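You operate a simulated robot arm through the tools that you are given. There is no shell and no other tool. Be economical: measure what you need, move in short steps, check, and stop when the job is done.

You are at the controls of a simulated robot arm. One attempt, no reset.

Task
Change the dead bulb in the desk lamp and switch it back on.
Fine: switch off while you change it; old bulb in the cell marked OLD; shade back on.

Only the result counts: the job must be done as asked and must still hold three seconds after the hand-in. Knocking over, shifting, dropping, spilling or breaking anything else fails it.

Robot
A 6-joint arm with a two-finger parallel gripper, fixed in place. Base frame: the origin is at the foot of the arm, x ahead of it, y to its left, z up; the work surface is at about z = 890. Units: mm, rad, N and s.
With the tool pointing down near the work surface it reaches from about 160 to 740 mm from the base axis. Its first joint turns from -2.897 to 2.897 rad. Payload 3.91 kg.
The TCP is the grasp point between the finger pads, 30 mm short of the fingertips. In the tool frame z runs along the fingers and y along their closing line. The gripper opens to 110 mm. The fingers are 20 mm wide and 10 mm thick; the gripper's body (48 by 112 mm) begins 55 mm behind the TCP.
Orientation is that of the tool frame in the base frame, as a unit quaternion [w, x, y, z]. With the fingers straight down and closing along the base's y, the tool's x points along the base's -x, its y along +y and its z along -z.

Tools
- The arm moves only by the tool move_arm. Its argument "steps" is a list of rows, each a list of 7 numbers: the closure in counts, from 0 (fully open) to 255 (shut), then the shift along the tool's x, y, z in mm, then the turn, a rotation vector about the tool's x, y, z in rad. In form: [[gripper, dx, dy, dz, wx, wy, wz], ...]. A call has 1 to 20 rows; each row shifts and turns the commanded pose from where the row before left it, along the tool's axes as they then stand. Rows are played at 5 a second. More than 50 mm and 0.15 rad between two rows, or a gripper value outside its range, and nothing of the call is played. A pose out of reach is approached as far as the arm can. The call stops where the force on the tool passes 40 N (or 10 N more than at its start, if that is more) or the arm is blocked; 0.2 s more then pass. The fingers move at their own pace (about 45 mm/s each) and stop on an object; they squeeze with about 27 N. The grip force told is the motor's: it shows also when the fingers shut on nothing. Time passes only in rows, and 0.2 s behind the last, so rows that do not move let the fingers close. The reply holds the time, the measured pose of the TCP, the force on the tool along the base axes, the opening and the grip force, in the units named above and with some noise.
- Cameras (640 x 400 px; columns grow to the right, rows downward): "scene" is fixed at [403, 503.9, 1491.5]; the picture's right is [-0.98, 0.19, 0.00], its down [0.17, 0.83, -0.53] and it looks along [-0.10, -0.52, -0.85] (base axes); focal length 214 px, centre (320, 200). "wrist" rides on the gripper at [-36, 0, -57] in the tool frame; the picture's right is [0.00, -1.00, 0.00], its down [0.97, 0.00, -0.24] and it looks along [0.24, 0.00, 0.97] (tool axes); focal length 218 px, centre (320, 200).
- camera(camera): a new picture of that camera. The clock stands still meanwhile.
- move_column(by): slides the trunk up (or, below 0, down) by that many mm; the arm rides with it, the base frame stays. It gives what a move gives, with no picture.
- measure_at(camera, pixels): there is no depth. For up to 12 entries [column, row, z] of the newest picture of that camera ("zoom" is the newest enlarged one), the place [x, y] in the base frame at which the ray of that pixel passes the height z, good to about 2 mm, but the place of the scene camera against the robot may be out by one fixed shift of up to 12 mm in any direction. The clock stands still meanwhile.
- inspect(camera, box): a new picture of the part [left, top, right, bottom] of that camera's present view, enlarged. The clock stands still meanwhile.
- job_done(): hands the job in; it is judged then, once.

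Keep the steps short. Do not move on a guess: measure, check each grasp and each placing, and mend mistakes. In all there are 80 turns and 46 pictures (those below and enlarged ones count). Leave the gripper open and the arm clear of the work at the hand-in unless told otherwise, and finish with a single line.

The tools are called after ">>>" by a JSON object that holds its "fn" and its "kwargs". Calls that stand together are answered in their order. move_arm: Moves the arm, as the interface text tells. Its arguments: {"type":"object","properties":{"steps":{"type":"array","items":{"type":"array","items":{"type":"number"}}}},"required":["steps"]} The other tools are called the same way: move_column (by) slides the trunk up or down; camera (camera) takes a picture; measure_at (camera, pixels) gives the place at which the rays of pixels pass given heights; inspect (camera, box) takes an enlarged picture of a part of a camera's view; job_done () hands the job in.

At the start:

```text
clock: 0.0
tool_pos: [284.3, 281.4, 1251.1]
tcp_rot: [0.0, 0.001, 1.0, 0.0]
contact_force: [0.0, -0.8, -0.5]
grip_width: 110.0
grip_force: 0.0
trunk travel left (down, up): [-525.0, 65.0]
```

scene: 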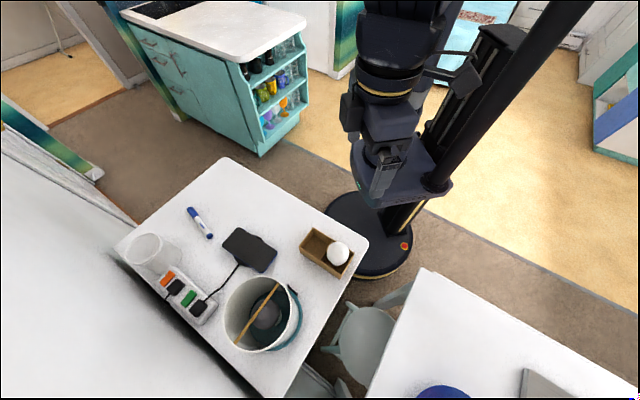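
wrist: 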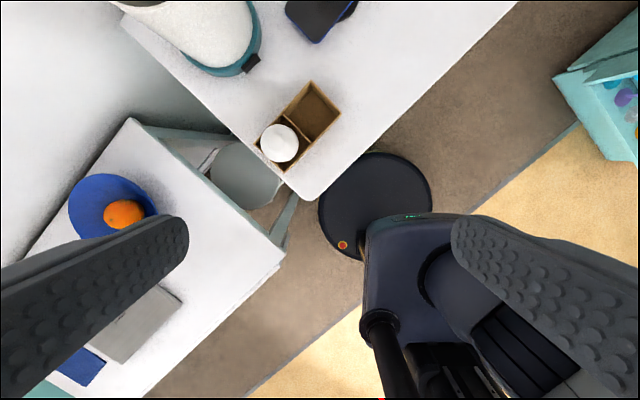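

I see a table with the lamp (round shade around column 262, row 313), a power strip with coloured plugs/switches, and a box with the spare bulb. I'll enlarge these areas first.

>>> {"fn": "inspect", "kwargs": {"camera": "scene", "box": [200, 260, 328, 360]}}

>>> {"fn": "inspect", "kwargs": {"camera": "scene", "box": [120, 200, 280, 330]}}

>>> {"fn": "inspect", "kwargs": {"camera": "scene", "box": [280, 210, 376, 290]}}

```text
4.00 times, centred on (264, 310) of scene
```

zoom: 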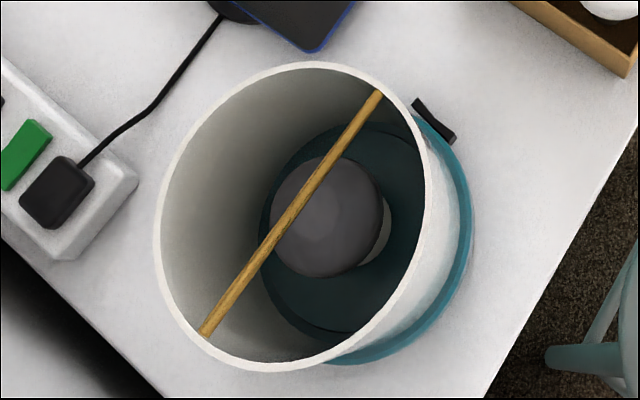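

```text
3.08 times, centred on (200, 265) of scene
```

zoom: 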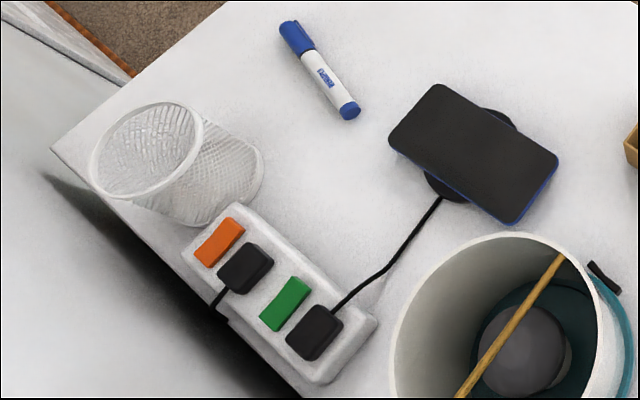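

```text
5.00 times, centred on (328, 250) of scene
```

zoom: 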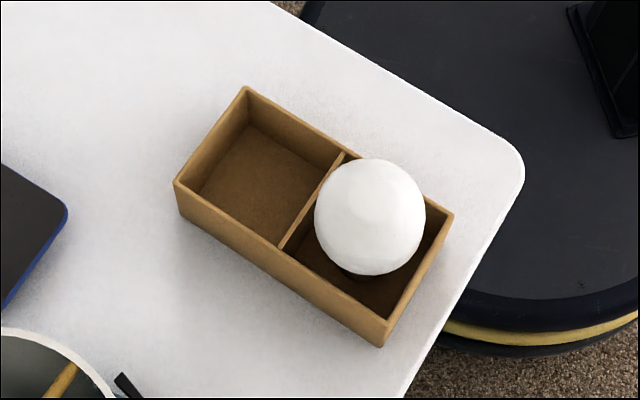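

The lamp base carries a black rocker at about (286,287); the shade has a wooden bar across the top. I measure the main places.

>>> {"fn": "measure_at", "kwargs": {"camera": "scene", "pixels": [[286, 290, 920], [262, 313, 1050], [275, 283, 1050], [241, 342, 1050], [268, 315, 960], [338, 252, 940], [318, 245, 890], [249, 250, 900], [165, 278, 930], [188, 298, 930], [150, 252, 890], [225, 160, 890]]}}

>>> {"fn": "measure_at", "kwargs": {"camera": "scene", "pixels": [[368, 240, 890], [290, 395, 890], [115, 245, 890], [200, 222, 890], [302, 249, 920], [328, 228, 920], [370, 253, 920], [356, 279, 920]]}}

```text
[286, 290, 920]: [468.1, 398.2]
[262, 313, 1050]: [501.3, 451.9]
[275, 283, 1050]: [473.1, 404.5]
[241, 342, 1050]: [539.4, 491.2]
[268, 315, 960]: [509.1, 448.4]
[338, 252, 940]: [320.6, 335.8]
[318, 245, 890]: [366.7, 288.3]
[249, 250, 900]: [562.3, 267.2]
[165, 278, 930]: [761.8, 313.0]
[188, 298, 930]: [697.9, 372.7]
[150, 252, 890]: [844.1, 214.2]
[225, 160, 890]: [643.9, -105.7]
```

```text
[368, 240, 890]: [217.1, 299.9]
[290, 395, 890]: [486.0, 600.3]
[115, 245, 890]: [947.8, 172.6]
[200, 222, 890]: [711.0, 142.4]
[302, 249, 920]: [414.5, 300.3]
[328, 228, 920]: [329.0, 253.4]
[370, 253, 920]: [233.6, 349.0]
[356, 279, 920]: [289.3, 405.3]
```

Next I move the hand over towards the lamp to look down with the wrist camera (shift about +166 x, +110 y, staying high).

>>> {"fn": "move_arm", "kwargs": {"steps": [[0, -33, 22, -6, 0, 0, 0], [0, -33, 22, -6, 0, 0, 0], [0, -33, 22, -6, 0, 0, 0], [0, -33, 22, -6, 0, 0, 0], [0, -33, 22, -6, 0, 0, 0], [0, 0, 0, 0, 0, 0, 0]]}}

>>> {"fn": "camera", "kwargs": {"camera": "wrist"}}

```text
clock: 1.4
tool_pos: [447.9, 390.9, 1277.4]
tcp_rot: [0.0, 0.0, 1.0, 0.001]
contact_force: [0.0, 0.8, -1.3]
grip_width: 110.1
grip_force: 0.0
out of reach, approached as far as the arm can: row 5
trunk travel left (down, up): [-525.0, 65.0]
```

```text
40 pictures are left
```

wrist: 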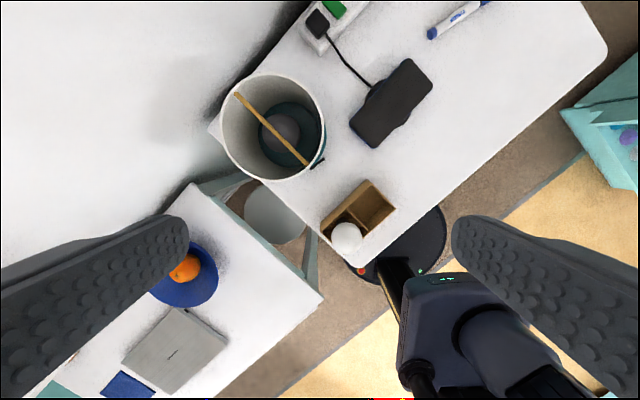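

>>> {"fn": "inspect", "kwargs": {"camera": "wrist", "box": [205, 60, 345, 200]}}

>>> {"fn": "inspect", "kwargs": {"camera": "wrist", "box": [310, 170, 410, 270]}}

>>> {"fn": "measure_at", "kwargs": {"camera": "wrist", "pixels": [[236, 95, 1050], [308, 164, 1050], [318, 163, 920], [280, 134, 960], [346, 237, 940], [320, 225, 920], [366, 181, 920], [395, 207, 920], [349, 252, 920], [399, 100, 910], [317, 20, 930]]}}

```text
2.86 times, centred on (275, 130) of wrist
```

zoom: 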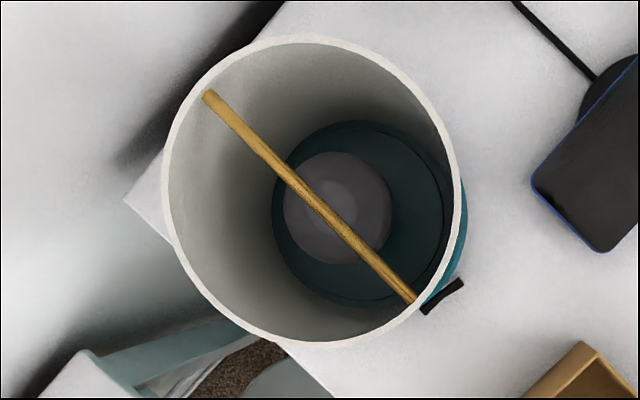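

```text
4.00 times, centred on (360, 220) of wrist
```

zoom: 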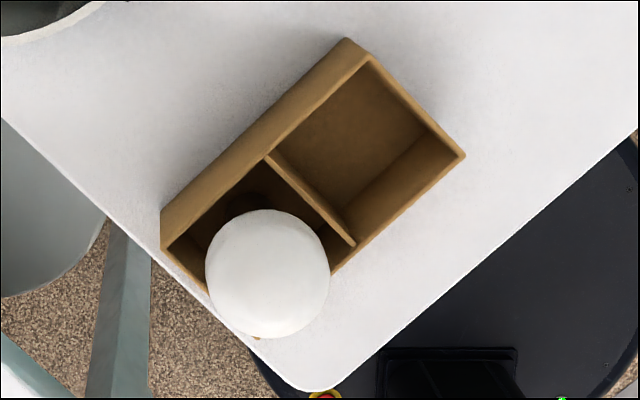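

```text
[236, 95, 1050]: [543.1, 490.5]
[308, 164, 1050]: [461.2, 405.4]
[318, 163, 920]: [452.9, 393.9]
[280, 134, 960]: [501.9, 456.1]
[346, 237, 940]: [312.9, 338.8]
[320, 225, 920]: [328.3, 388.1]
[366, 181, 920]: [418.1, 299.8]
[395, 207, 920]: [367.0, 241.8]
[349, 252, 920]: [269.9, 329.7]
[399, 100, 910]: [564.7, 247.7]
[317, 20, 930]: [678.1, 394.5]
```

Triangulating: I take the rod ends (scene 279,283 / 234.7,343.2; wrist 235.8,93.2 / 307.6,165) and the bulb top at two heights in both views.

>>> {"fn": "measure_at", "kwargs": {"camera": "scene", "pixels": [[279, 283, 1000], [279, 283, 1050], [279, 283, 1100], [234.7, 343.2, 1000], [234.7, 343.2, 1050], [234.7, 343.2, 1100], [288.5, 288, 910], [288.5, 288, 940], [265.5, 314, 950], [265.5, 314, 1000], [338, 253, 920], [338, 253, 960]]}}

>>> {"fn": "measure_at", "kwargs": {"camera": "wrist", "pixels": [[235.8, 93.2, 1000], [235.8, 93.2, 1050], [235.8, 93.2, 1100], [307.6, 165, 1000], [307.6, 165, 1050], [307.6, 165, 1100], [318, 163.5, 910], [318, 163.5, 940], [281.3, 133.5, 950], [281.3, 133.5, 1000], [347, 238, 920], [347, 238, 960]]}}

```text
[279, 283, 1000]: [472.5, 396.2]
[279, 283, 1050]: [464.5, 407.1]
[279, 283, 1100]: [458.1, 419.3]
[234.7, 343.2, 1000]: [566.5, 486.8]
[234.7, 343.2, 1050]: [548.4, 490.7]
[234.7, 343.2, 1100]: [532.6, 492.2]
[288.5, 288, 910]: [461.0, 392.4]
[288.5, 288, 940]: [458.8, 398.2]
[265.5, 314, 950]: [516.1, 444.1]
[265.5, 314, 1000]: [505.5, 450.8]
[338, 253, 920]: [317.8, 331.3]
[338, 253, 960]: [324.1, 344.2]
```

```text
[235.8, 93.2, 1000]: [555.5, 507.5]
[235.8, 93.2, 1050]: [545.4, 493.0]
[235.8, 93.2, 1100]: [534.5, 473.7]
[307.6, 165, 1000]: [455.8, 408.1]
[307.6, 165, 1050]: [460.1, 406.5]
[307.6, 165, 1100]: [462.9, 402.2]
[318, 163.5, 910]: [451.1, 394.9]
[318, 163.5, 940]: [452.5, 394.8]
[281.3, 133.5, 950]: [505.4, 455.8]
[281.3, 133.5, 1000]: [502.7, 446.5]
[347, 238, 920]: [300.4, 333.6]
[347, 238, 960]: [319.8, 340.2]
```

Rod centre is near (503,449,1050), running along 45° in the base frame. Next I turn the tool by 45° (about tool z −0.785) and come lower in front of the lamp to see the rocker near (452,395).

>>> {"fn": "move_arm", "kwargs": {"steps": [[0, 30, -20, 20, 0, 0, 0], [0, 20, -20, 40, 0, 0, 0], [0, 10, -10, 45, 0, 0, -0.131], [0, 0, 0, 45, 0, 0, -0.131], [0, 0, 0, 40, 0, 0, -0.131], [0, 0, 0, 20, 0, 0, -0.131], [0, 0, 0, 0, 0, 0, -0.131], [0, 0, 0, 0, 0, 0, -0.13], [0, 0, 0, 0, 0, 0, 0]]}}

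>>> {"fn": "camera", "kwargs": {"camera": "wrist"}}

```text
clock: 3.4
tool_pos: [386.4, 339.1, 1065.9]
tcp_rot: [0.0, -0.384, 0.923, 0.0]
contact_force: [0.5, 0.0, 0.2]
grip_width: 110.0
grip_force: 0.2
trunk travel left (down, up): [-525.0, 65.0]
```

```text
37 pictures are left
```

wrist: 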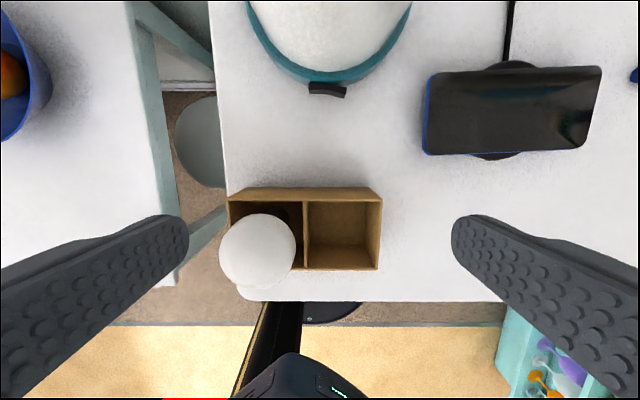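

>>> {"fn": "inspect", "kwargs": {"camera": "wrist", "box": [280, 50, 376, 110]}}

>>> {"fn": "inspect", "kwargs": {"camera": "wrist", "box": [210, 170, 400, 300]}}

>>> {"fn": "inspect", "kwargs": {"camera": "scene", "box": [150, 260, 222, 330]}}

```text
6.67 times, centred on (328, 80) of wrist
```

zoom: 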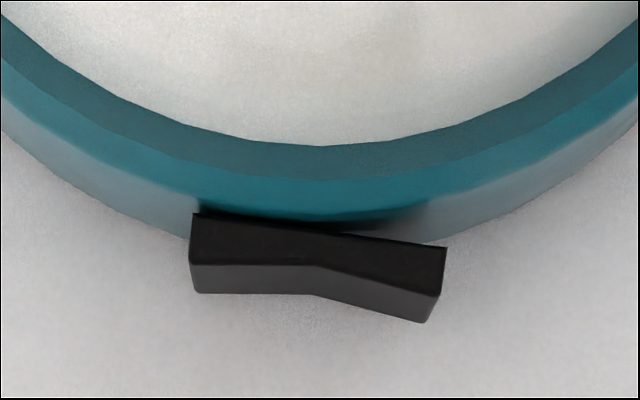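

```text
3.08 times, centred on (305, 235) of wrist
```

zoom: 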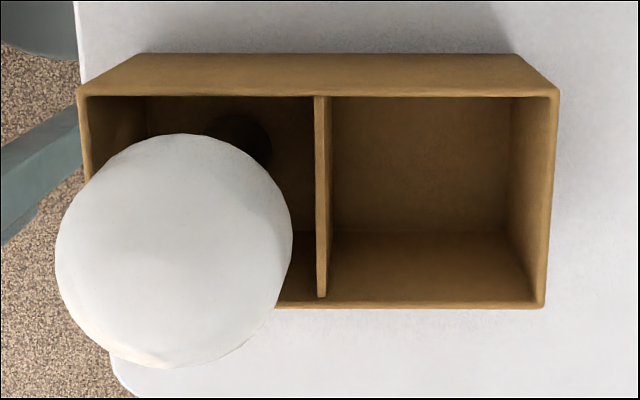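

```text
5.71 times, centred on (186, 295) of scene
```

zoom: 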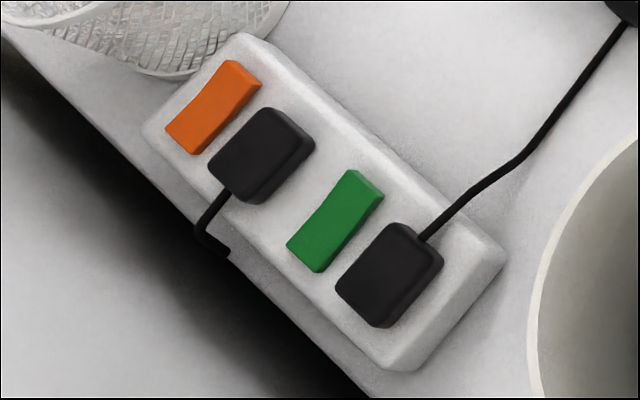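

The rocker sits on the side of the lamp base facing the arm; its right wing (in this view) stands proud. I measure its top-edge points at several heights, comparing with the earlier (452,395).

>>> {"fn": "measure_at", "kwargs": {"camera": "wrist", "pixels": [[327.7, 86, 900], [327.7, 86, 915], [327.7, 86, 930], [308.9, 82, 915], [308.5, 89.7, 915], [347, 87, 915], [346, 93.5, 915], [327.7, 89.7, 915], [328, 72, 915], [328, 78, 915]]}}

>>> {"fn": "measure_at", "kwargs": {"camera": "wrist", "pixels": [[257, 250, 940], [257, 250, 960], [257, 250, 980], [276, 212, 892], [229, 198, 920], [229, 198, 930], [377, 200, 920], [377, 200, 930], [372, 268, 920], [305, 268, 920], [305, 200, 920]]}}

```text
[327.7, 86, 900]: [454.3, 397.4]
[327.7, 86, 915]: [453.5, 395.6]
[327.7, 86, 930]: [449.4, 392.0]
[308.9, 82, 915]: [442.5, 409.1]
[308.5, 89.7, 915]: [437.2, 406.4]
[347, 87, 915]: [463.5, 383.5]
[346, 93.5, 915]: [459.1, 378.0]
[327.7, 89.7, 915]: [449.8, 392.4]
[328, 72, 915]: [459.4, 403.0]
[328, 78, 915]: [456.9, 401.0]
```

```text
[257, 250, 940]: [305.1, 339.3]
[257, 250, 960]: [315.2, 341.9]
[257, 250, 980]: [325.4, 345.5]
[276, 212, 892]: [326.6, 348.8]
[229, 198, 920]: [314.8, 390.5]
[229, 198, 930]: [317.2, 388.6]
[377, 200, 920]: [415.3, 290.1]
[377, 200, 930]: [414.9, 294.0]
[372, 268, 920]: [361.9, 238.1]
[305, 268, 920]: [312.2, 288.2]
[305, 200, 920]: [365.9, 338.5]
```

Rocker: pivot near (450,392), right wing out to (461,380), z about 900–915. I'll close the fingers, tilt 0.3 rad so the hand stays clear of the shade, and halt in front of the right wing, a bit above and about 18 mm out.

>>> {"fn": "move_arm", "kwargs": {"steps": [[255, -21, -11, 20, 0, 0, 0], [255, -21, -11.7, 20, 0, 0, 0], [255, 0, 0, 0, 0, -0.15, 0], [255, 0, 0, 0, 0, -0.15, 0], [255, 11.8, 0, 38.2, 0, 0, 0], [255, 11.8, 0, 38.2, 0, 0, 0], [255, 0, 0, 0, 0, 0, 0]]}}

>>> {"fn": "camera", "kwargs": {"camera": "wrist"}}

```text
clock: 5.0
tool_pos: [428.5, 355.4, 946.4]
tcp_rot: [0.138, -0.378, 0.914, 0.057]
contact_force: [0.2, 0.1, -0.1]
grip_width: 0.1
grip_force: 27.1
trunk travel left (down, up): [-525.0, 65.0]
```

```text
33 pictures are left
```

wrist: 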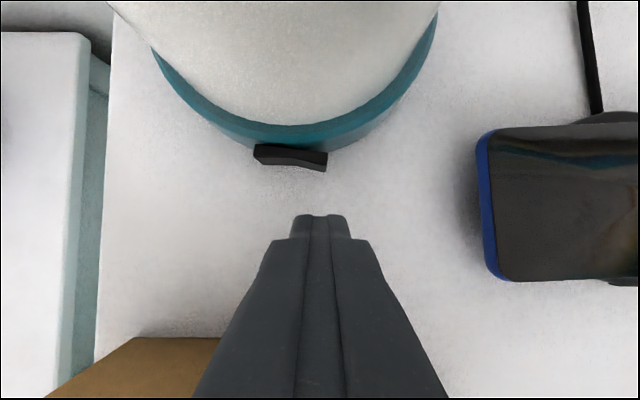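

The fingertip lines up with the proud right wing (columns 292–327 vs tip 293–347). I lower 14 mm and push in gently towards the base.

>>> {"fn": "move_arm", "kwargs": {"steps": [[255, 4.1, 0, 13.4, 0, 0, 0], [255, -4.78, 0, 1.48, 0, 0, 0], [255, -4.78, 0, 1.48, 0, 0, 0], [255, -4.78, 0, 1.48, 0, 0, 0], [255, -1.9, 0, 0.6, 0, 0, 0], [255, -1.9, 0, 0.6, 0, 0, 0], [255, -1.9, 0, 0.6, 0, 0, 0], [255, 0, 0, 0, 0, 0, 0]]}}

>>> {"fn": "inspect", "kwargs": {"camera": "wrist", "box": [220, 100, 420, 240]}}

```text
clock: 6.8
tool_pos: [446.3, 368.5, 933.6]
tcp_rot: [0.138, -0.379, 0.913, 0.057]
contact_force: [-0.9, 0.0, -1.0]
grip_width: 0.1
grip_force: 27.6
trunk travel left (down, up): [-525.0, 65.0]
```

```text
2.86 times, centred on (320, 170) of wrist
```

zoom: 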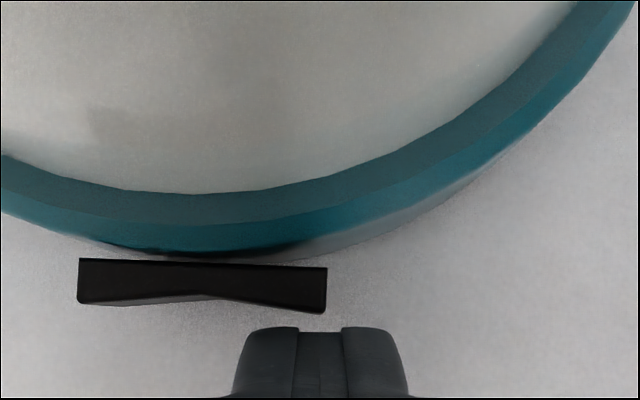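

Not yet touching; the tip is slightly right of the wing. I shift 3 mm left and continue pushing in small steps.

>>> {"fn": "move_arm", "kwargs": {"steps": [[255, 0, 3, 0, 0, 0, 0], [255, -1.9, 0, 0.6, 0, 0, 0], [255, -1.9, 0, 0.6, 0, 0, 0], [255, -1.9, 0, 0.6, 0, 0, 0], [255, -1.9, 0, 0.6, 0, 0, 0], [255, -1.9, 0, 0.6, 0, 0, 0], [255, 0, 0, 0, 0, 0, 0]]}}

>>> {"fn": "inspect", "kwargs": {"camera": "wrist", "box": [220, 100, 420, 240]}}

```text
clock: 8.4
tool_pos: [453.6, 376.4, 934.3]
tcp_rot: [0.138, -0.379, 0.913, 0.057]
contact_force: [-4.0, -3.6, 1.3]
grip_width: 0.0
grip_force: 27.4
trunk travel left (down, up): [-525.0, 65.0]
```

```text
2.86 times, centred on (320, 170) of wrist
```

zoom: 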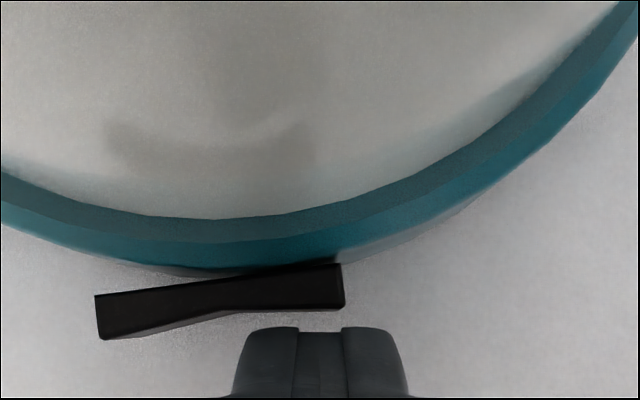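

The rocker has flipped to the other side with only about 5 N. I back out, rise, straighten up and go above the rod's centre (503,449) with the fingers half open.

>>> {"fn": "move_arm", "kwargs": {"steps": [[255, 23.9, 0, -7.4, 0, 0, 0], [255, -14.2, 0, -45.8, 0, 0, 0], [255, -14.2, 0, -45.8, 0, 0, 0], [140, -14.2, 0, -45.8, 0, 0, 0], [140, -14.2, 0, -45.8, 0, 0, 0], [140, 0, 0, 0, 0, 0.15, 0], [140, 0, 0, 0, 0, 0.15, 0], [140, -35, 5, 0, 0, 0, 0], [140, -35, 5, 0, 0, 0, 0], [140, 0, 0, 0, 0, 0, 0]]}}

>>> {"fn": "camera", "kwargs": {"camera": "wrist"}}

```text
clock: 10.6
tool_pos: [475.9, 415.2, 1125.2]
tcp_rot: [0.0, -0.383, 0.924, 0.001]
contact_force: [-0.1, -0.3, -0.2]
grip_width: 49.6
grip_force: 0.1
trunk travel left (down, up): [-525.0, 65.0]
```

```text
30 pictures are left
```

wrist: 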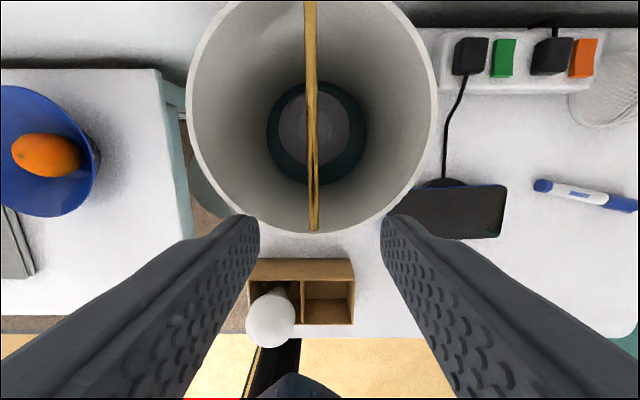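

>>> {"fn": "measure_at", "kwargs": {"camera": "wrist", "pixels": [[314, 228, 1050], [309, 5, 1050], [313, 228, 1040], [190, 100, 1050], [437, 100, 1050], [309, 5, 1060], [400, 238, 895], [500, 238, 900], [505, 190, 900], [310, 120, 960]]}}

>>> {"fn": "measure_at", "kwargs": {"camera": "scene", "pixels": [[222, 248, 905], [235, 226, 905], [279, 247, 905], [266, 273, 905]]}}

```text
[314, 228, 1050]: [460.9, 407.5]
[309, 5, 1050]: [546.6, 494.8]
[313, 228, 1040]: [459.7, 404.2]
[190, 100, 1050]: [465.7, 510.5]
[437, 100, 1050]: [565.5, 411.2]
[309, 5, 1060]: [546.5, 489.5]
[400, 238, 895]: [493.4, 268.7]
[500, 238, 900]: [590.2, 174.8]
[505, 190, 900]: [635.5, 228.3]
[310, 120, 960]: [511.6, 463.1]
```

```text
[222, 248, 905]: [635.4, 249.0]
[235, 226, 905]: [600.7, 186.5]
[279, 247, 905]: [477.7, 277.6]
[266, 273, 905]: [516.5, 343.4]
```

Rod near end at (461,407), line at t≈37 — so I shift 5.5 mm left, 44 mm outward and look again before descending.

>>> {"fn": "move_arm", "kwargs": {"steps": [[140, -22, 2.7, 0, 0, 0, 0], [140, -22, 2.8, 0, 0, 0, 0], [140, 0, 0, 20, 0, 0, 0], [140, 0, 0, 0, 0, 0, 0]]}}

>>> {"fn": "camera", "kwargs": {"camera": "wrist"}}

```text
clock: 11.6
tool_pos: [504.3, 449.6, 1105.4]
tcp_rot: [0.0, -0.383, 0.924, 0.0]
contact_force: [0.0, -0.4, 0.2]
grip_width: 49.6
grip_force: 0.1
trunk travel left (down, up): [-525.0, 65.0]
```

```text
29 pictures are left
```

wrist: 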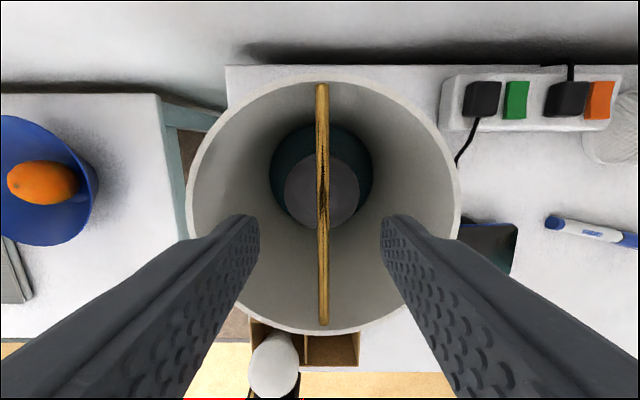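

The rod runs centred between the fingers (column 322). I go down 47 mm and close.

>>> {"fn": "move_arm", "kwargs": {"steps": [[140, 0, 0, 16, 0, 0, 0], [140, 0, 0, 16, 0, 0, 0], [140, 0, 0, 15, 0, 0, 0], [255, 0, 0, 0, 0, 0, 0], [255, 0, 0, 0, 0, 0, 0], [255, 0, 0, 0, 0, 0, 0], [255, 0, 0, 0, 0, 0, 0]]}}

>>> {"fn": "camera", "kwargs": {"camera": "wrist"}}

```text
clock: 13.2
tool_pos: [504.2, 448.2, 1057.6]
tcp_rot: [0.0, -0.382, 0.924, 0.0]
contact_force: [0.7, 0.2, 3.0]
grip_width: 5.2
grip_force: 26.8
trunk travel left (down, up): [-525.0, 65.0]
```

```text
28 pictures are left
```

wrist: 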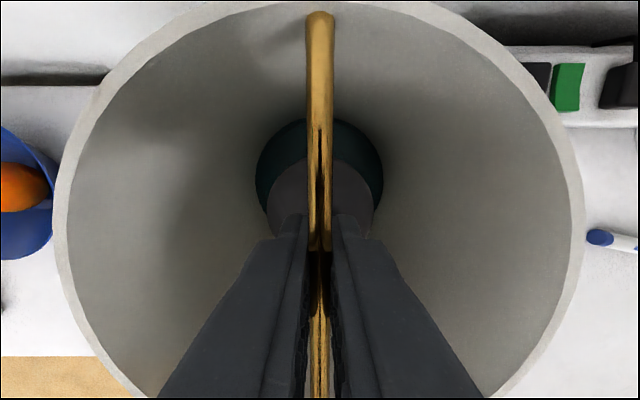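

Gripped on the rod (5.2 mm). I lift 20 mm straight up and check the force.

>>> {"fn": "move_arm", "kwargs": {"steps": [[255, 0, 0, -5, 0, 0, 0], [255, 0, 0, -7, 0, 0, 0], [255, 0, 0, -8, 0, 0, 0], [255, 0, 0, 0, 0, 0, 0]]}}

>>> {"fn": "camera", "kwargs": {"camera": "scene"}}

```text
clock: 14.2
tool_pos: [503.8, 448.9, 1079.5]
tcp_rot: [-0.001, -0.383, 0.924, 0.0]
contact_force: [0.0, 0.0, -1.0]
grip_width: 5.3
grip_force: 26.8
trunk travel left (down, up): [-525.0, 65.0]
```

```text
27 pictures are left
```

scene: 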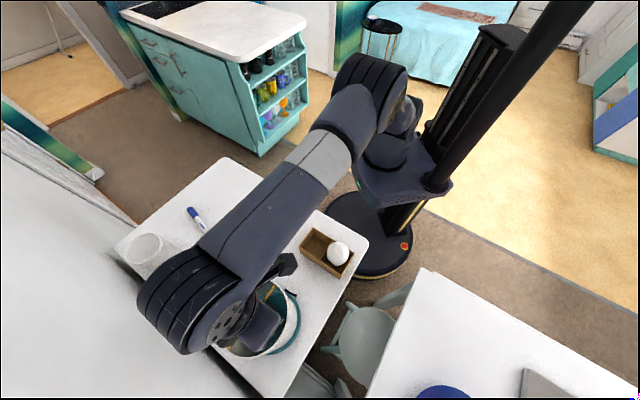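

The shade comes free, force small. I raise the trunk by 60 mm and then the arm by another 45 mm.

>>> {"fn": "move_column", "kwargs": {"by": 60}}

>>> {"fn": "move_arm", "kwargs": {"steps": [[255, 0, 0, -15, 0, 0, 0], [255, 0, 0, -15, 0, 0, 0], [255, 0, 0, -15, 0, 0, 0], [255, 0, 0, 0, 0, 0, 0]]}}

>>> {"fn": "camera", "kwargs": {"camera": "scene"}}

```text
clock: 15.2
tool_pos: [503.7, 449.7, 1137.3]
tcp_rot: [0.0, -0.382, 0.924, 0.0]
contact_force: [-0.5, -0.5, -1.6]
grip_width: 5.2
grip_force: 27.6
trunk travel left (down, up): [-585.0, 5.0]
```

```text
clock: 16.2
tool_pos: [504.8, 448.2, 1183.2]
tcp_rot: [0.0, -0.383, 0.924, 0.0]
contact_force: [-0.3, 0.2, -1.0]
grip_width: 5.0
grip_force: 26.9
trunk travel left (down, up): [-585.0, 5.0]
```

```text
26 pictures are left
```

scene: 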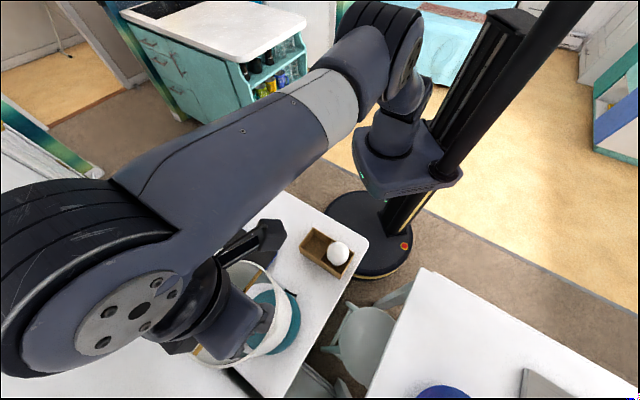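

Shade is clear of the bulb. I carry it to the free table patch at about (442,201), between box, phone and table edge, staying high.

>>> {"fn": "move_arm", "kwargs": {"steps": [[255, 27.4, -16.2, 0, 0, 0, 0], [255, 27.4, -16.2, 0, 0, 0, 0], [255, 27.4, -16.2, 0, 0, 0, 0], [255, 27.4, -16.2, 0, 0, 0, 0], [255, 27.4, -16.2, 0, 0, 0, 0], [255, 27.4, -16.2, 0, 0, 0, 0], [255, 27.4, -16.2, 0, 0, 0, 0], [255, 27.2, -16.6, 0, 0, 0, 0], [255, 0, 0, 0, 0, 0, 0]]}}

>>> {"fn": "camera", "kwargs": {"camera": "scene"}}

>>> {"fn": "camera", "kwargs": {"camera": "wrist"}}

```text
clock: 18.2
tool_pos: [441.6, 203.0, 1183.3]
tcp_rot: [0.0, -0.383, 0.924, 0.0]
contact_force: [-0.2, -1.0, -0.9]
grip_width: 5.4
grip_force: 27.4
trunk travel left (down, up): [-585.0, 5.0]
```

```text
25 pictures are left
```

scene: 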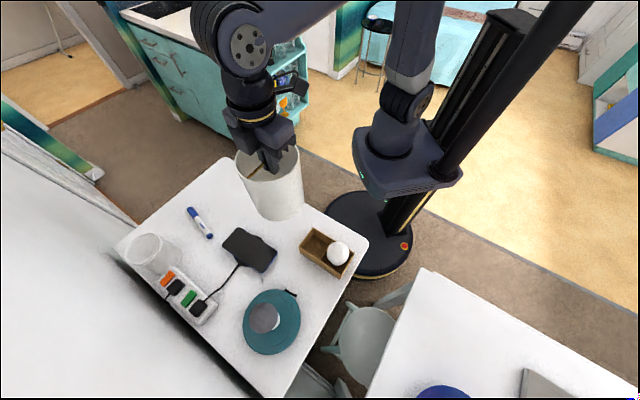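

```text
24 pictures are left
```

wrist: 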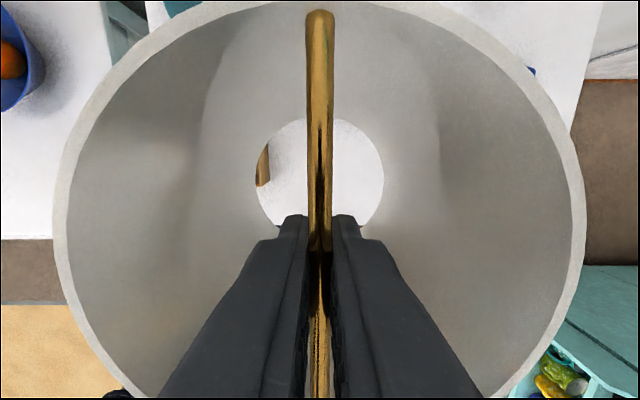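

Shade hangs straight above the free patch (box edge is clear at left). I lower to about 1048, then feel for the table.

>>> {"fn": "move_arm", "kwargs": {"steps": [[255, 0, 0, 27, 0, 0, 0], [255, 0, 0, 27, 0, 0, 0], [255, 0, 0, 27, 0, 0, 0], [255, 0, 0, 27, 0, 0, 0], [255, 0, 0, 22, 0, 0, 0], [255, 0, 0, 0, 0, 0, 0]]}}

>>> {"fn": "inspect", "kwargs": {"camera": "scene", "box": [200, 120, 376, 340]}}

```text
clock: 19.6
tool_pos: [441.4, 200.5, 1052.3]
tcp_rot: [0.0, -0.383, 0.924, 0.0]
contact_force: [0.0, 0.3, -1.4]
grip_width: 5.1
grip_force: 27.3
trunk travel left (down, up): [-585.0, 5.0]
```

```text
1.82 times, centred on (288, 230) of scene
```

zoom: 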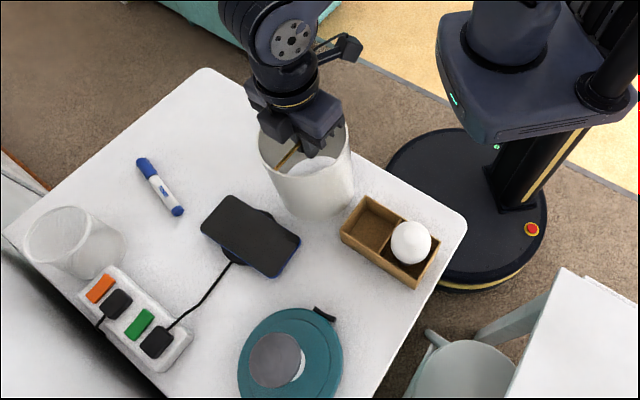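

>>> {"fn": "move_arm", "kwargs": {"steps": [[255, 0, 0, 3, 0, 0, 0], [255, 0, 0, 3, 0, 0, 0], [255, 0, 0, 3, 0, 0, 0], [255, 0, 0, 3, 0, 0, 0], [255, 0, 0, 0, 0, 0, 0]]}}

```text
clock: 20.8
tool_pos: [441.0, 202.1, 1041.5]
tcp_rot: [0.0, -0.382, 0.924, -0.001]
contact_force: [-1.6, -0.6, -1.7]
grip_width: 5.1
grip_force: 27.2
trunk travel left (down, up): [-585.0, 5.0]
```

>>> {"fn": "move_arm", "kwargs": {"steps": [[255, 0, 0, 2, 0, 0, 0], [255, 0, 0, 2, 0, 0, 0], [255, 0, 0, 2, 0, 0, 0], [255, 0, 0, 0, 0, 0, 0]]}}

```text
clock: 21.8
tool_pos: [440.7, 203.3, 1035.4]
tcp_rot: [0.0, -0.383, 0.924, 0.0]
contact_force: [-1.0, -0.4, -2.0]
grip_width: 4.9
grip_force: 27.1
trunk travel left (down, up): [-585.0, 5.0]
```

>>> {"fn": "move_arm", "kwargs": {"steps": [[255, 0, 0, 2, 0, 0, 0], [255, 0, 0, 2, 0, 0, 0], [255, 0, 0, 0, 0, 0, 0]]}}

>>> {"fn": "inspect", "kwargs": {"camera": "scene", "box": [235, 140, 325, 250]}}

```text
clock: 22.6
tool_pos: [441.0, 202.5, 1029.7]
tcp_rot: [0.0, -0.383, 0.924, 0.0]
contact_force: [-0.5, 0.8, -2.3]
grip_width: 5.1
grip_force: 27.2
trunk travel left (down, up): [-585.0, 5.0]
```

```text
3.64 times, centred on (280, 195) of scene
```

zoom: 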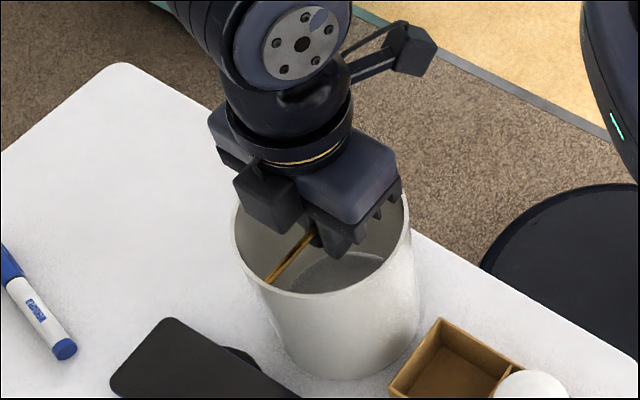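

Still seems to hang just above the table; continuing down in small steps.

>>> {"fn": "move_arm", "kwargs": {"steps": [[255, 0, 0, 2, 0, 0, 0], [255, 0, 0, 2, 0, 0, 0], [255, 0, 0, 0, 0, 0, 0]]}}

```text
clock: 23.4
tool_pos: [439.7, 202.4, 1029.4]
tcp_rot: [0.0, -0.383, 0.924, 0.001]
contact_force: [-1.7, 0.8, 8.7]
grip_width: 5.0
grip_force: 26.9
trunk travel left (down, up): [-585.0, 5.0]
```

Contact (8.7 N) at TCP z 1029. I ease up 3 mm, open to about 50 mm and rise.

>>> {"fn": "move_arm", "kwargs": {"steps": [[255, 0, 0, -3, 0, 0, 0], [140, 0, 0, 0, 0, 0, 0], [140, 0, 0, 0, 0, 0, 0], [140, 0, 0, 0, 0, 0, 0], [140, 0, 0, -25, 0, 0, 0], [140, 0, 0, -45, 0, 0, 0], [140, 0, 0, -45, 0, 0, 0], [140, 0, 0, 0, 0, 0, 0]]}}

>>> {"fn": "camera", "kwargs": {"camera": "wrist"}}

>>> {"fn": "camera", "kwargs": {"camera": "scene"}}

```text
clock: 25.2
tool_pos: [442.2, 202.8, 1144.3]
tcp_rot: [0.0, -0.382, 0.924, 0.0]
contact_force: [0.7, 0.6, -0.2]
grip_width: 49.5
grip_force: 0.0
trunk travel left (down, up): [-585.0, 5.0]
```

```text
21 pictures are left
```

wrist: 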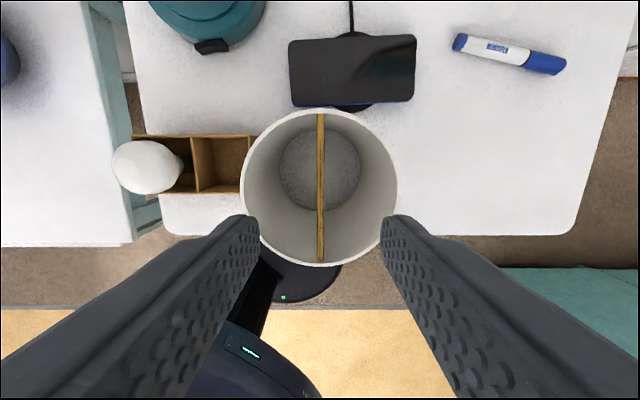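

```text
20 pictures are left
```

scene: 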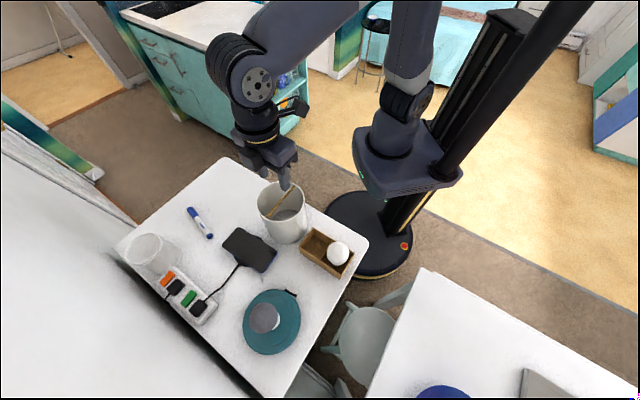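

Shade stands stable. Next I move over the lamp to view the bare bulb.

>>> {"fn": "move_arm", "kwargs": {"steps": [[0, -30, 21.5, 0, 0, 0, 0], [0, -30, 21.5, 0, 0, 0, 0], [0, -30, 21.5, 0, 0, 0, 0], [0, -30, 21.5, 0, 0, 0, 0], [0, -30, 21.5, 0, 0, 0, 0], [0, -30, 21.5, 0, 0, 0, 0], [0, 0, 0, 0, 0, 0, 0]]}}

>>> {"fn": "camera", "kwargs": {"camera": "wrist"}}

>>> {"fn": "inspect", "kwargs": {"camera": "scene", "box": [235, 280, 315, 360]}}

```text
clock: 26.8
tool_pos: [477.8, 421.8, 1143.7]
tcp_rot: [0.0, -0.383, 0.924, 0.001]
contact_force: [0.1, 0.4, -0.4]
grip_width: 110.3
grip_force: 0.1
trunk travel left (down, up): [-585.0, 5.0]
```

```text
19 pictures are left
```

wrist: 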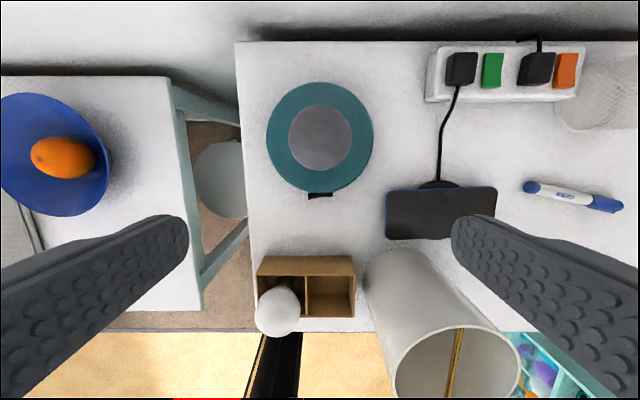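

```text
5.00 times, centred on (275, 320) of scene
```

zoom: 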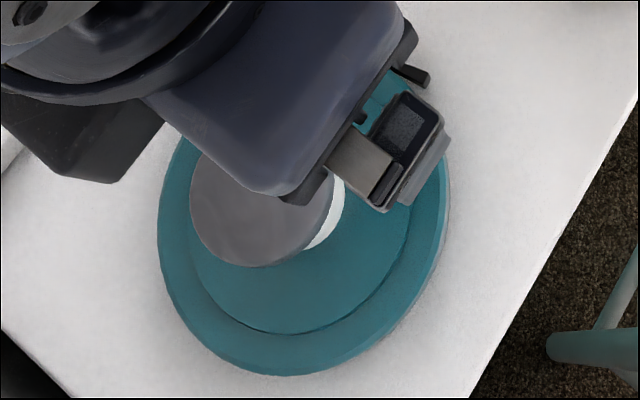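

>>> {"fn": "measure_at", "kwargs": {"camera": "wrist", "pixels": [[320, 137, 915], [320, 137, 960], [320, 137, 990], [320, 139, 990], [267, 137, 915], [373, 137, 915], [320, 82, 915], [320, 192, 915], [288, 138, 985], [352, 138, 985], [281, 297, 950], [319, 194, 910]]}}

>>> {"fn": "inspect", "kwargs": {"camera": "wrist", "box": [240, 70, 400, 210]}}

>>> {"fn": "inspect", "kwargs": {"camera": "wrist", "box": [245, 245, 365, 345]}}

```text
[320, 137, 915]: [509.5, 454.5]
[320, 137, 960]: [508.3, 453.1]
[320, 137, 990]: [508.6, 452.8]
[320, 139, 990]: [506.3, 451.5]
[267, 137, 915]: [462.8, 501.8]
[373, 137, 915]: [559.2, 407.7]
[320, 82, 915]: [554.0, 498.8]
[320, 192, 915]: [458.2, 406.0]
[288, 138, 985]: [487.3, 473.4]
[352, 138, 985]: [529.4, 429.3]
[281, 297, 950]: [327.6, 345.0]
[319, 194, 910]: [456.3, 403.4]
```

```text
2.86 times, centred on (320, 140) of wrist
```

zoom: 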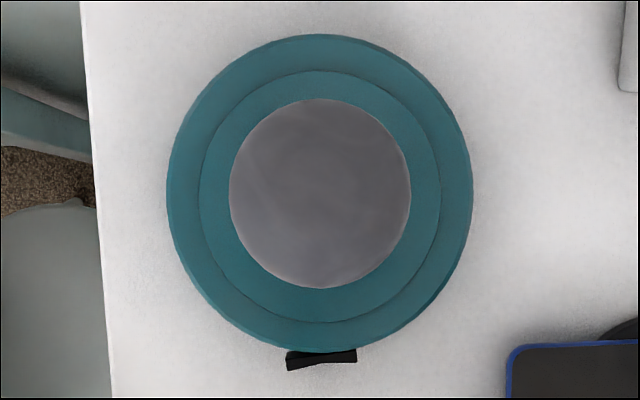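

```text
4.00 times, centred on (305, 295) of wrist
```

zoom: 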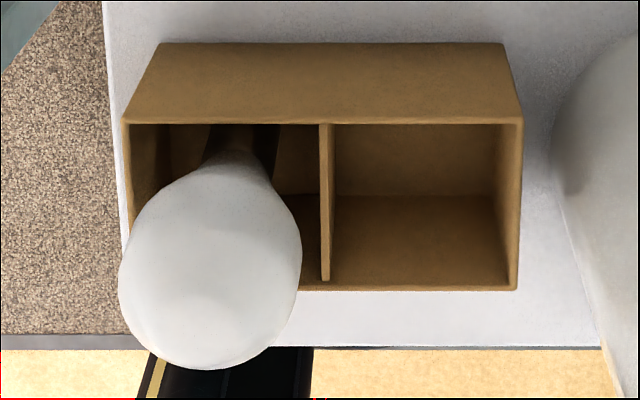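

>>> {"fn": "measure_at", "kwargs": {"camera": "wrist", "pixels": [[277.5, 312.5, 930], [277.5, 312.5, 950], [277.5, 312.5, 970], [284, 280, 893], [254.7, 310, 960], [300.5, 310, 960], [255, 276, 922], [355.5, 276, 922], [354, 317, 922], [306, 276, 922], [306, 315, 922]]}}

```text
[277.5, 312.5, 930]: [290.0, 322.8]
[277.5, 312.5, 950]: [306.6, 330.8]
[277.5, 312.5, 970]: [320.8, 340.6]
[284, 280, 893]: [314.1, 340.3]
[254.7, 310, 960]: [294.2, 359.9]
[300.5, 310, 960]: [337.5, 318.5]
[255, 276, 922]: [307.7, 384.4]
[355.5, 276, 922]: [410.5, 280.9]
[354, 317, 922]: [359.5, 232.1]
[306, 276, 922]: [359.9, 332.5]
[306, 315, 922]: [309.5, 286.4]
```

Old bulb: centre near (508,453), globe ~60 mm, centre height about 980–987. I go above it and descend with fingers fully open, stopping at 1020 for a check.

>>> {"fn": "move_arm", "kwargs": {"steps": [[0, -21, 0, 0, 0, 0, 0], [0, -21.4, 0, 0, 0, 0, 0], [0, 0, 0, 40, 0, 0, 0], [0, 0, 0, 40, 0, 0, 0], [0, 0, 0, 40, 0, 0, 0], [0, 0, 0, 0, 0, 0, 0]]}}

>>> {"fn": "camera", "kwargs": {"camera": "wrist"}}

```text
clock: 28.2
tool_pos: [507.8, 450.9, 1025.4]
tcp_rot: [-0.001, -0.383, 0.924, 0.0]
contact_force: [-0.4, 0.4, -0.2]
grip_width: 110.1
grip_force: 0.1
trunk travel left (down, up): [-585.0, 5.0]
```

```text
15 pictures are left
```

wrist: 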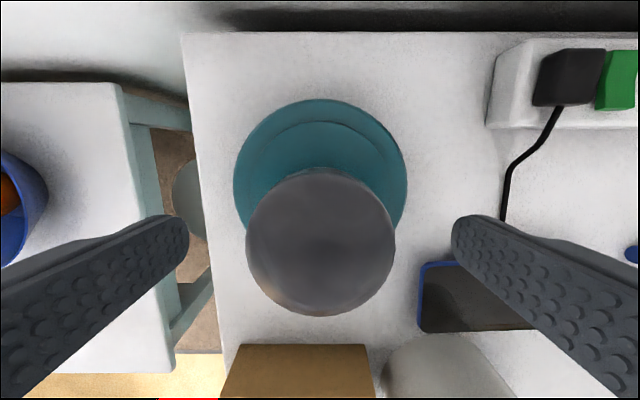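

From the two views: globe radius ≈28, centre ≈(507,451,1000). The hand is centred on it. I go down 28 mm and close.

>>> {"fn": "move_arm", "kwargs": {"steps": [[0, 0, 0, 14, 0, 0, 0], [0, 0, 0, 14, 0, 0, 0], [0, 0, 0, 0, 0, 0, 0], [255, 0, 0, 0, 0, 0, 0], [255, 0, 0, 0, 0, 0, 0], [255, 0, 0, 0, 0, 0, 0], [255, 0, 0, 0, 0, 0, 0], [255, 0, 0, 0, 0, 0, 0]]}}

```text
clock: 30.0
tool_pos: [506.1, 451.8, 998.5]
tcp_rot: [0.001, -0.383, 0.924, 0.001]
contact_force: [-0.2, 0.0, -0.8]
grip_width: 54.3
grip_force: 26.9
trunk travel left (down, up): [-585.0, 5.0]
```

Gripped the bulb (54.3 mm). A small test pull of 4 mm shows whether it is plugged or screwed.

>>> {"fn": "move_arm", "kwargs": {"steps": [[255, 0, 0, -1, 0, 0, 0], [255, 0, 0, -1, 0, 0, 0], [255, 0, 0, -1, 0, 0, 0], [255, 0, 0, -1, 0, 0, 0], [255, 0, 0, 0, 0, 0, 0]]}}

```text
clock: 31.2
tool_pos: [506.2, 451.1, 1000.9]
tcp_rot: [0.0, -0.383, 0.924, 0.0]
contact_force: [0.4, -0.5, -0.6]
grip_width: 54.4
grip_force: 27.2
trunk travel left (down, up): [-585.0, 5.0]
```

>>> {"fn": "move_arm", "kwargs": {"steps": [[255, 0, 0, -2, 0, 0, 0], [255, 0, 0, -2, 0, 0, 0], [255, 0, 0, -2, 0, 0, 0], [255, 0, 0, -2, 0, 0, 0], [255, 0, 0, 0, 0, 0, 0]]}}

>>> {"fn": "camera", "kwargs": {"camera": "wrist"}}

```text
clock: 32.4
tool_pos: [507.0, 450.9, 1009.2]
tcp_rot: [0.0, -0.383, 0.924, 0.0]
contact_force: [0.6, -0.7, 0.2]
grip_width: 54.3
grip_force: 27.3
trunk travel left (down, up): [-585.0, 5.0]
```

```text
14 pictures are left
```

wrist: 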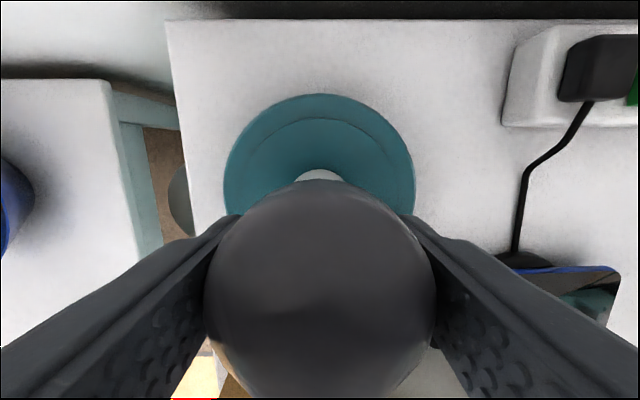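

The bulb comes out freely, the lamp stays put, and the socket shows below. I lift clear, carry it above the OLD cell (target 367,282) and turn the hand back 45° so the fingers keep clear of the new bulb.

>>> {"fn": "move_arm", "kwargs": {"steps": [[255, 0, 0, -20, 0, 0, 0], [255, 0, 0, -40, 0, 0, 0], [255, 0, 0, -40, 0, 0, 0], [255, 36.4, -3.4, 0, 0, 0, 0], [255, 36.4, -3.4, 0, 0, 0, 0], [255, 36.4, -3.4, 0, 0, 0, 0], [255, 36.4, -3.4, 0, 0, 0, 0], [255, 36.4, -3.4, 0, 0, 0, 0], [255, 36.5, -3.5, 0, 0, 0, 0], [255, 0, 0, 0, 0, 0, 0.131], [255, 0, 0, 0, 0, 0, 0.131], [255, 0, 0, 0, 0, 0, 0.131], [255, 0, 0, 0, 0, 0, 0.131], [255, 0, 0, 0, 0, 0, 0.131], [255, 0, 0, 0, 0, 0, 0.13], [255, 0, 0, 0, 0, 0, 0]]}}

>>> {"fn": "inspect", "kwargs": {"camera": "scene", "box": [220, 160, 380, 360]}}

```text
clock: 35.8
tool_pos: [366.7, 282.6, 1108.2]
tcp_rot: [0.001, 0.001, 1.0, 0.0]
contact_force: [0.5, -0.3, -0.3]
grip_width: 54.2
grip_force: 27.1
trunk travel left (down, up): [-585.0, 5.0]
```

```text
2.00 times, centred on (300, 260) of scene
```

zoom: 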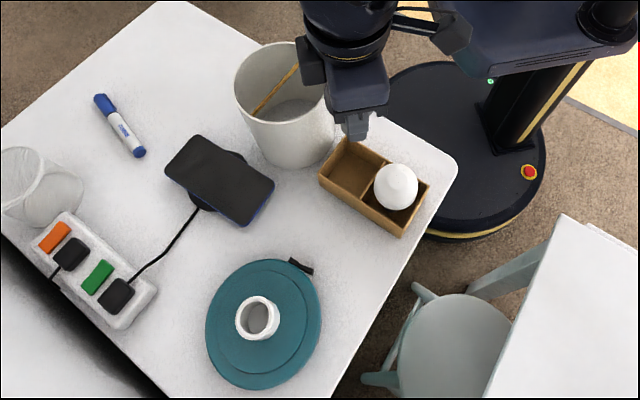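

The socket is a plain white collar. I lower the old bulb to just above the OLD cell and check alignment.

>>> {"fn": "move_arm", "kwargs": {"steps": [[255, 0, 0, 27, 0, 0, 0], [255, 0, 0, 27, 0, 0, 0], [255, 0, 0, 27, 0, 0, 0], [255, 0, 0, 25, 0, 0, 0], [255, 0, 0, 0, 0, 0, 0]]}}

>>> {"fn": "inspect", "kwargs": {"camera": "scene", "box": [285, 210, 375, 290]}}

```text
clock: 37.0
tool_pos: [366.2, 283.3, 1001.4]
tcp_rot: [0.0, 0.0, 1.0, 0.0]
contact_force: [-0.6, -0.4, -1.2]
grip_width: 54.4
grip_force: 27.1
trunk travel left (down, up): [-585.0, 5.0]
```

```text
5.00 times, centred on (330, 250) of scene
```

zoom: 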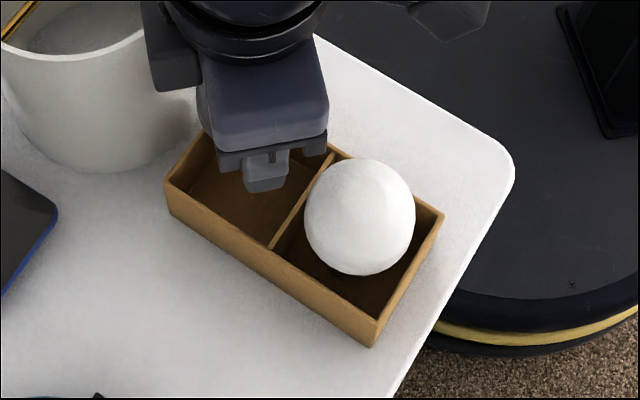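

By measured coordinates the base is well inside the OLD cell. Lowering in small steps to feel the floor.

>>> {"fn": "move_arm", "kwargs": {"steps": [[255, 0, 0, 5, 0, 0, 0], [255, 0, 0, 5, 0, 0, 0], [255, 0, 0, 5, 0, 0, 0], [255, 0, 0, 3, 0, 0, 0], [255, 0, 0, 0, 0, 0, 0]]}}

```text
clock: 38.2
tool_pos: [365.8, 283.0, 984.6]
tcp_rot: [0.0, 0.0, 1.0, 0.0]
contact_force: [-0.4, -0.1, 4.6]
grip_width: 54.3
grip_force: 27.4
trunk travel left (down, up): [-585.0, 5.0]
```

Contact at TCP z 985 with 4.6 N up — this fits the cell floor (bulb ~90 mm below the grip point, same height as the new bulb). I open moderately to about 72 mm and rise straight up.

>>> {"fn": "move_arm", "kwargs": {"steps": [[110, 0, 0, 0, 0, 0, 0], [90, 0, 0, 0, 0, 0, 0], [88, 0, 0, 0, 0, 0, 0], [88, 0, 0, -10, 0, 0, 0], [88, 0, 0, -30, 0, 0, 0], [88, 0, 0, -40, 0, 0, 0], [88, 0, 0, -30, 0, 0, 0], [88, 0, 0, 0, 0, 0, 0]]}}

>>> {"fn": "camera", "kwargs": {"camera": "wrist"}}

```text
clock: 40.0
tool_pos: [368.0, 280.2, 1094.4]
tcp_rot: [0.0, 0.0, 1.0, 0.0]
contact_force: [0.9, 0.2, -0.1]
grip_width: 72.1
grip_force: 0.1
trunk travel left (down, up): [-585.0, 5.0]
```

```text
11 pictures are left
```

wrist: 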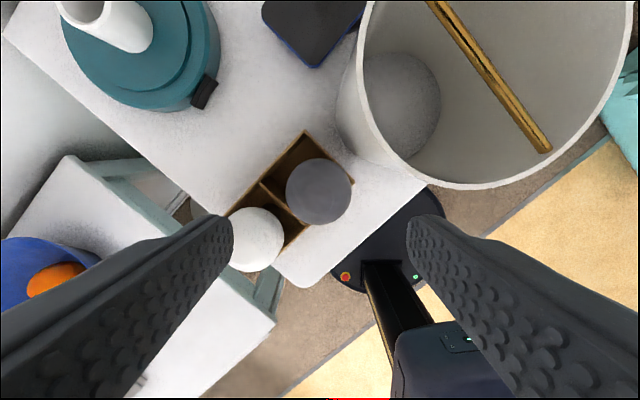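

Old bulb stands in the OLD cell. I measure both bulbs at globe height.

>>> {"fn": "measure_at", "kwargs": {"camera": "wrist", "pixels": [[319, 192, 985], [252.5, 239, 985], [252.5, 239, 975], [283, 239, 985], [252.5, 206, 985], [252.5, 271, 985]]}}

```text
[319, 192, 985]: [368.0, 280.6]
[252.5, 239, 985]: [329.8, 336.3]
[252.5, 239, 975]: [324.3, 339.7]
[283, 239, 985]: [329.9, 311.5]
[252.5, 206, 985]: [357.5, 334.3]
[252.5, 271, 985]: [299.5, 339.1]
```

New bulb is at about (330,338,985). I move above it and lower to 1045 for a closer look.

>>> {"fn": "move_arm", "kwargs": {"steps": [[88, 19, 29, 0, 0, 0, 0], [88, 19, 29, 0, 0, 0, 0], [88, 0, 0, 25, 0, 0, 0], [88, 0, 0, 24, 0, 0, 0], [88, 0, 0, 0, 0, 0, 0]]}}

>>> {"fn": "camera", "kwargs": {"camera": "wrist"}}

```text
clock: 41.2
tool_pos: [330.1, 341.0, 1045.3]
tcp_rot: [0.0, 0.0, 1.0, 0.0]
contact_force: [-0.7, 0.5, -0.3]
grip_width: 72.4
grip_force: 0.0
trunk travel left (down, up): [-585.0, 5.0]
```

```text
10 pictures are left
```

wrist: 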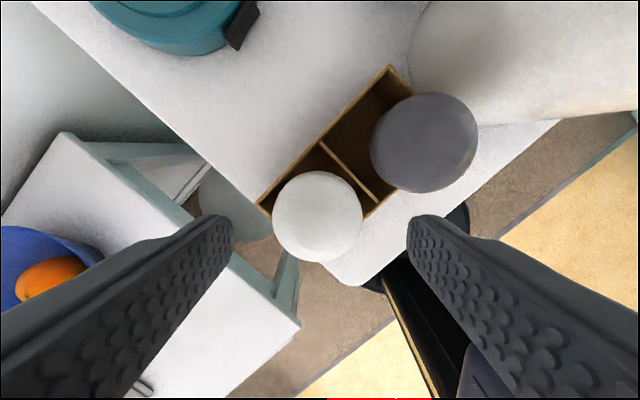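

Bulb centre is about (327,342). I shift 3.5 mm, descend to z 984 and close.

>>> {"fn": "move_arm", "kwargs": {"steps": [[88, 3.5, 1, 20, 0, 0, 0], [88, 0, 0, 20, 0, 0, 0], [88, 0, 0, 21, 0, 0, 0], [88, 0, 0, 0, 0, 0, 0], [255, 0, 0, 0, 0, 0, 0], [255, 0, 0, 0, 0, 0, 0], [255, 0, 0, 0, 0, 0, 0], [255, 0, 0, 0, 0, 0, 0]]}}

```text
clock: 43.0
tool_pos: [325.2, 341.5, 984.3]
tcp_rot: [0.0, -0.001, 1.0, 0.0]
contact_force: [-0.7, 0.9, -0.4]
grip_width: 54.0
grip_force: 26.8
trunk travel left (down, up): [-585.0, 5.0]
```

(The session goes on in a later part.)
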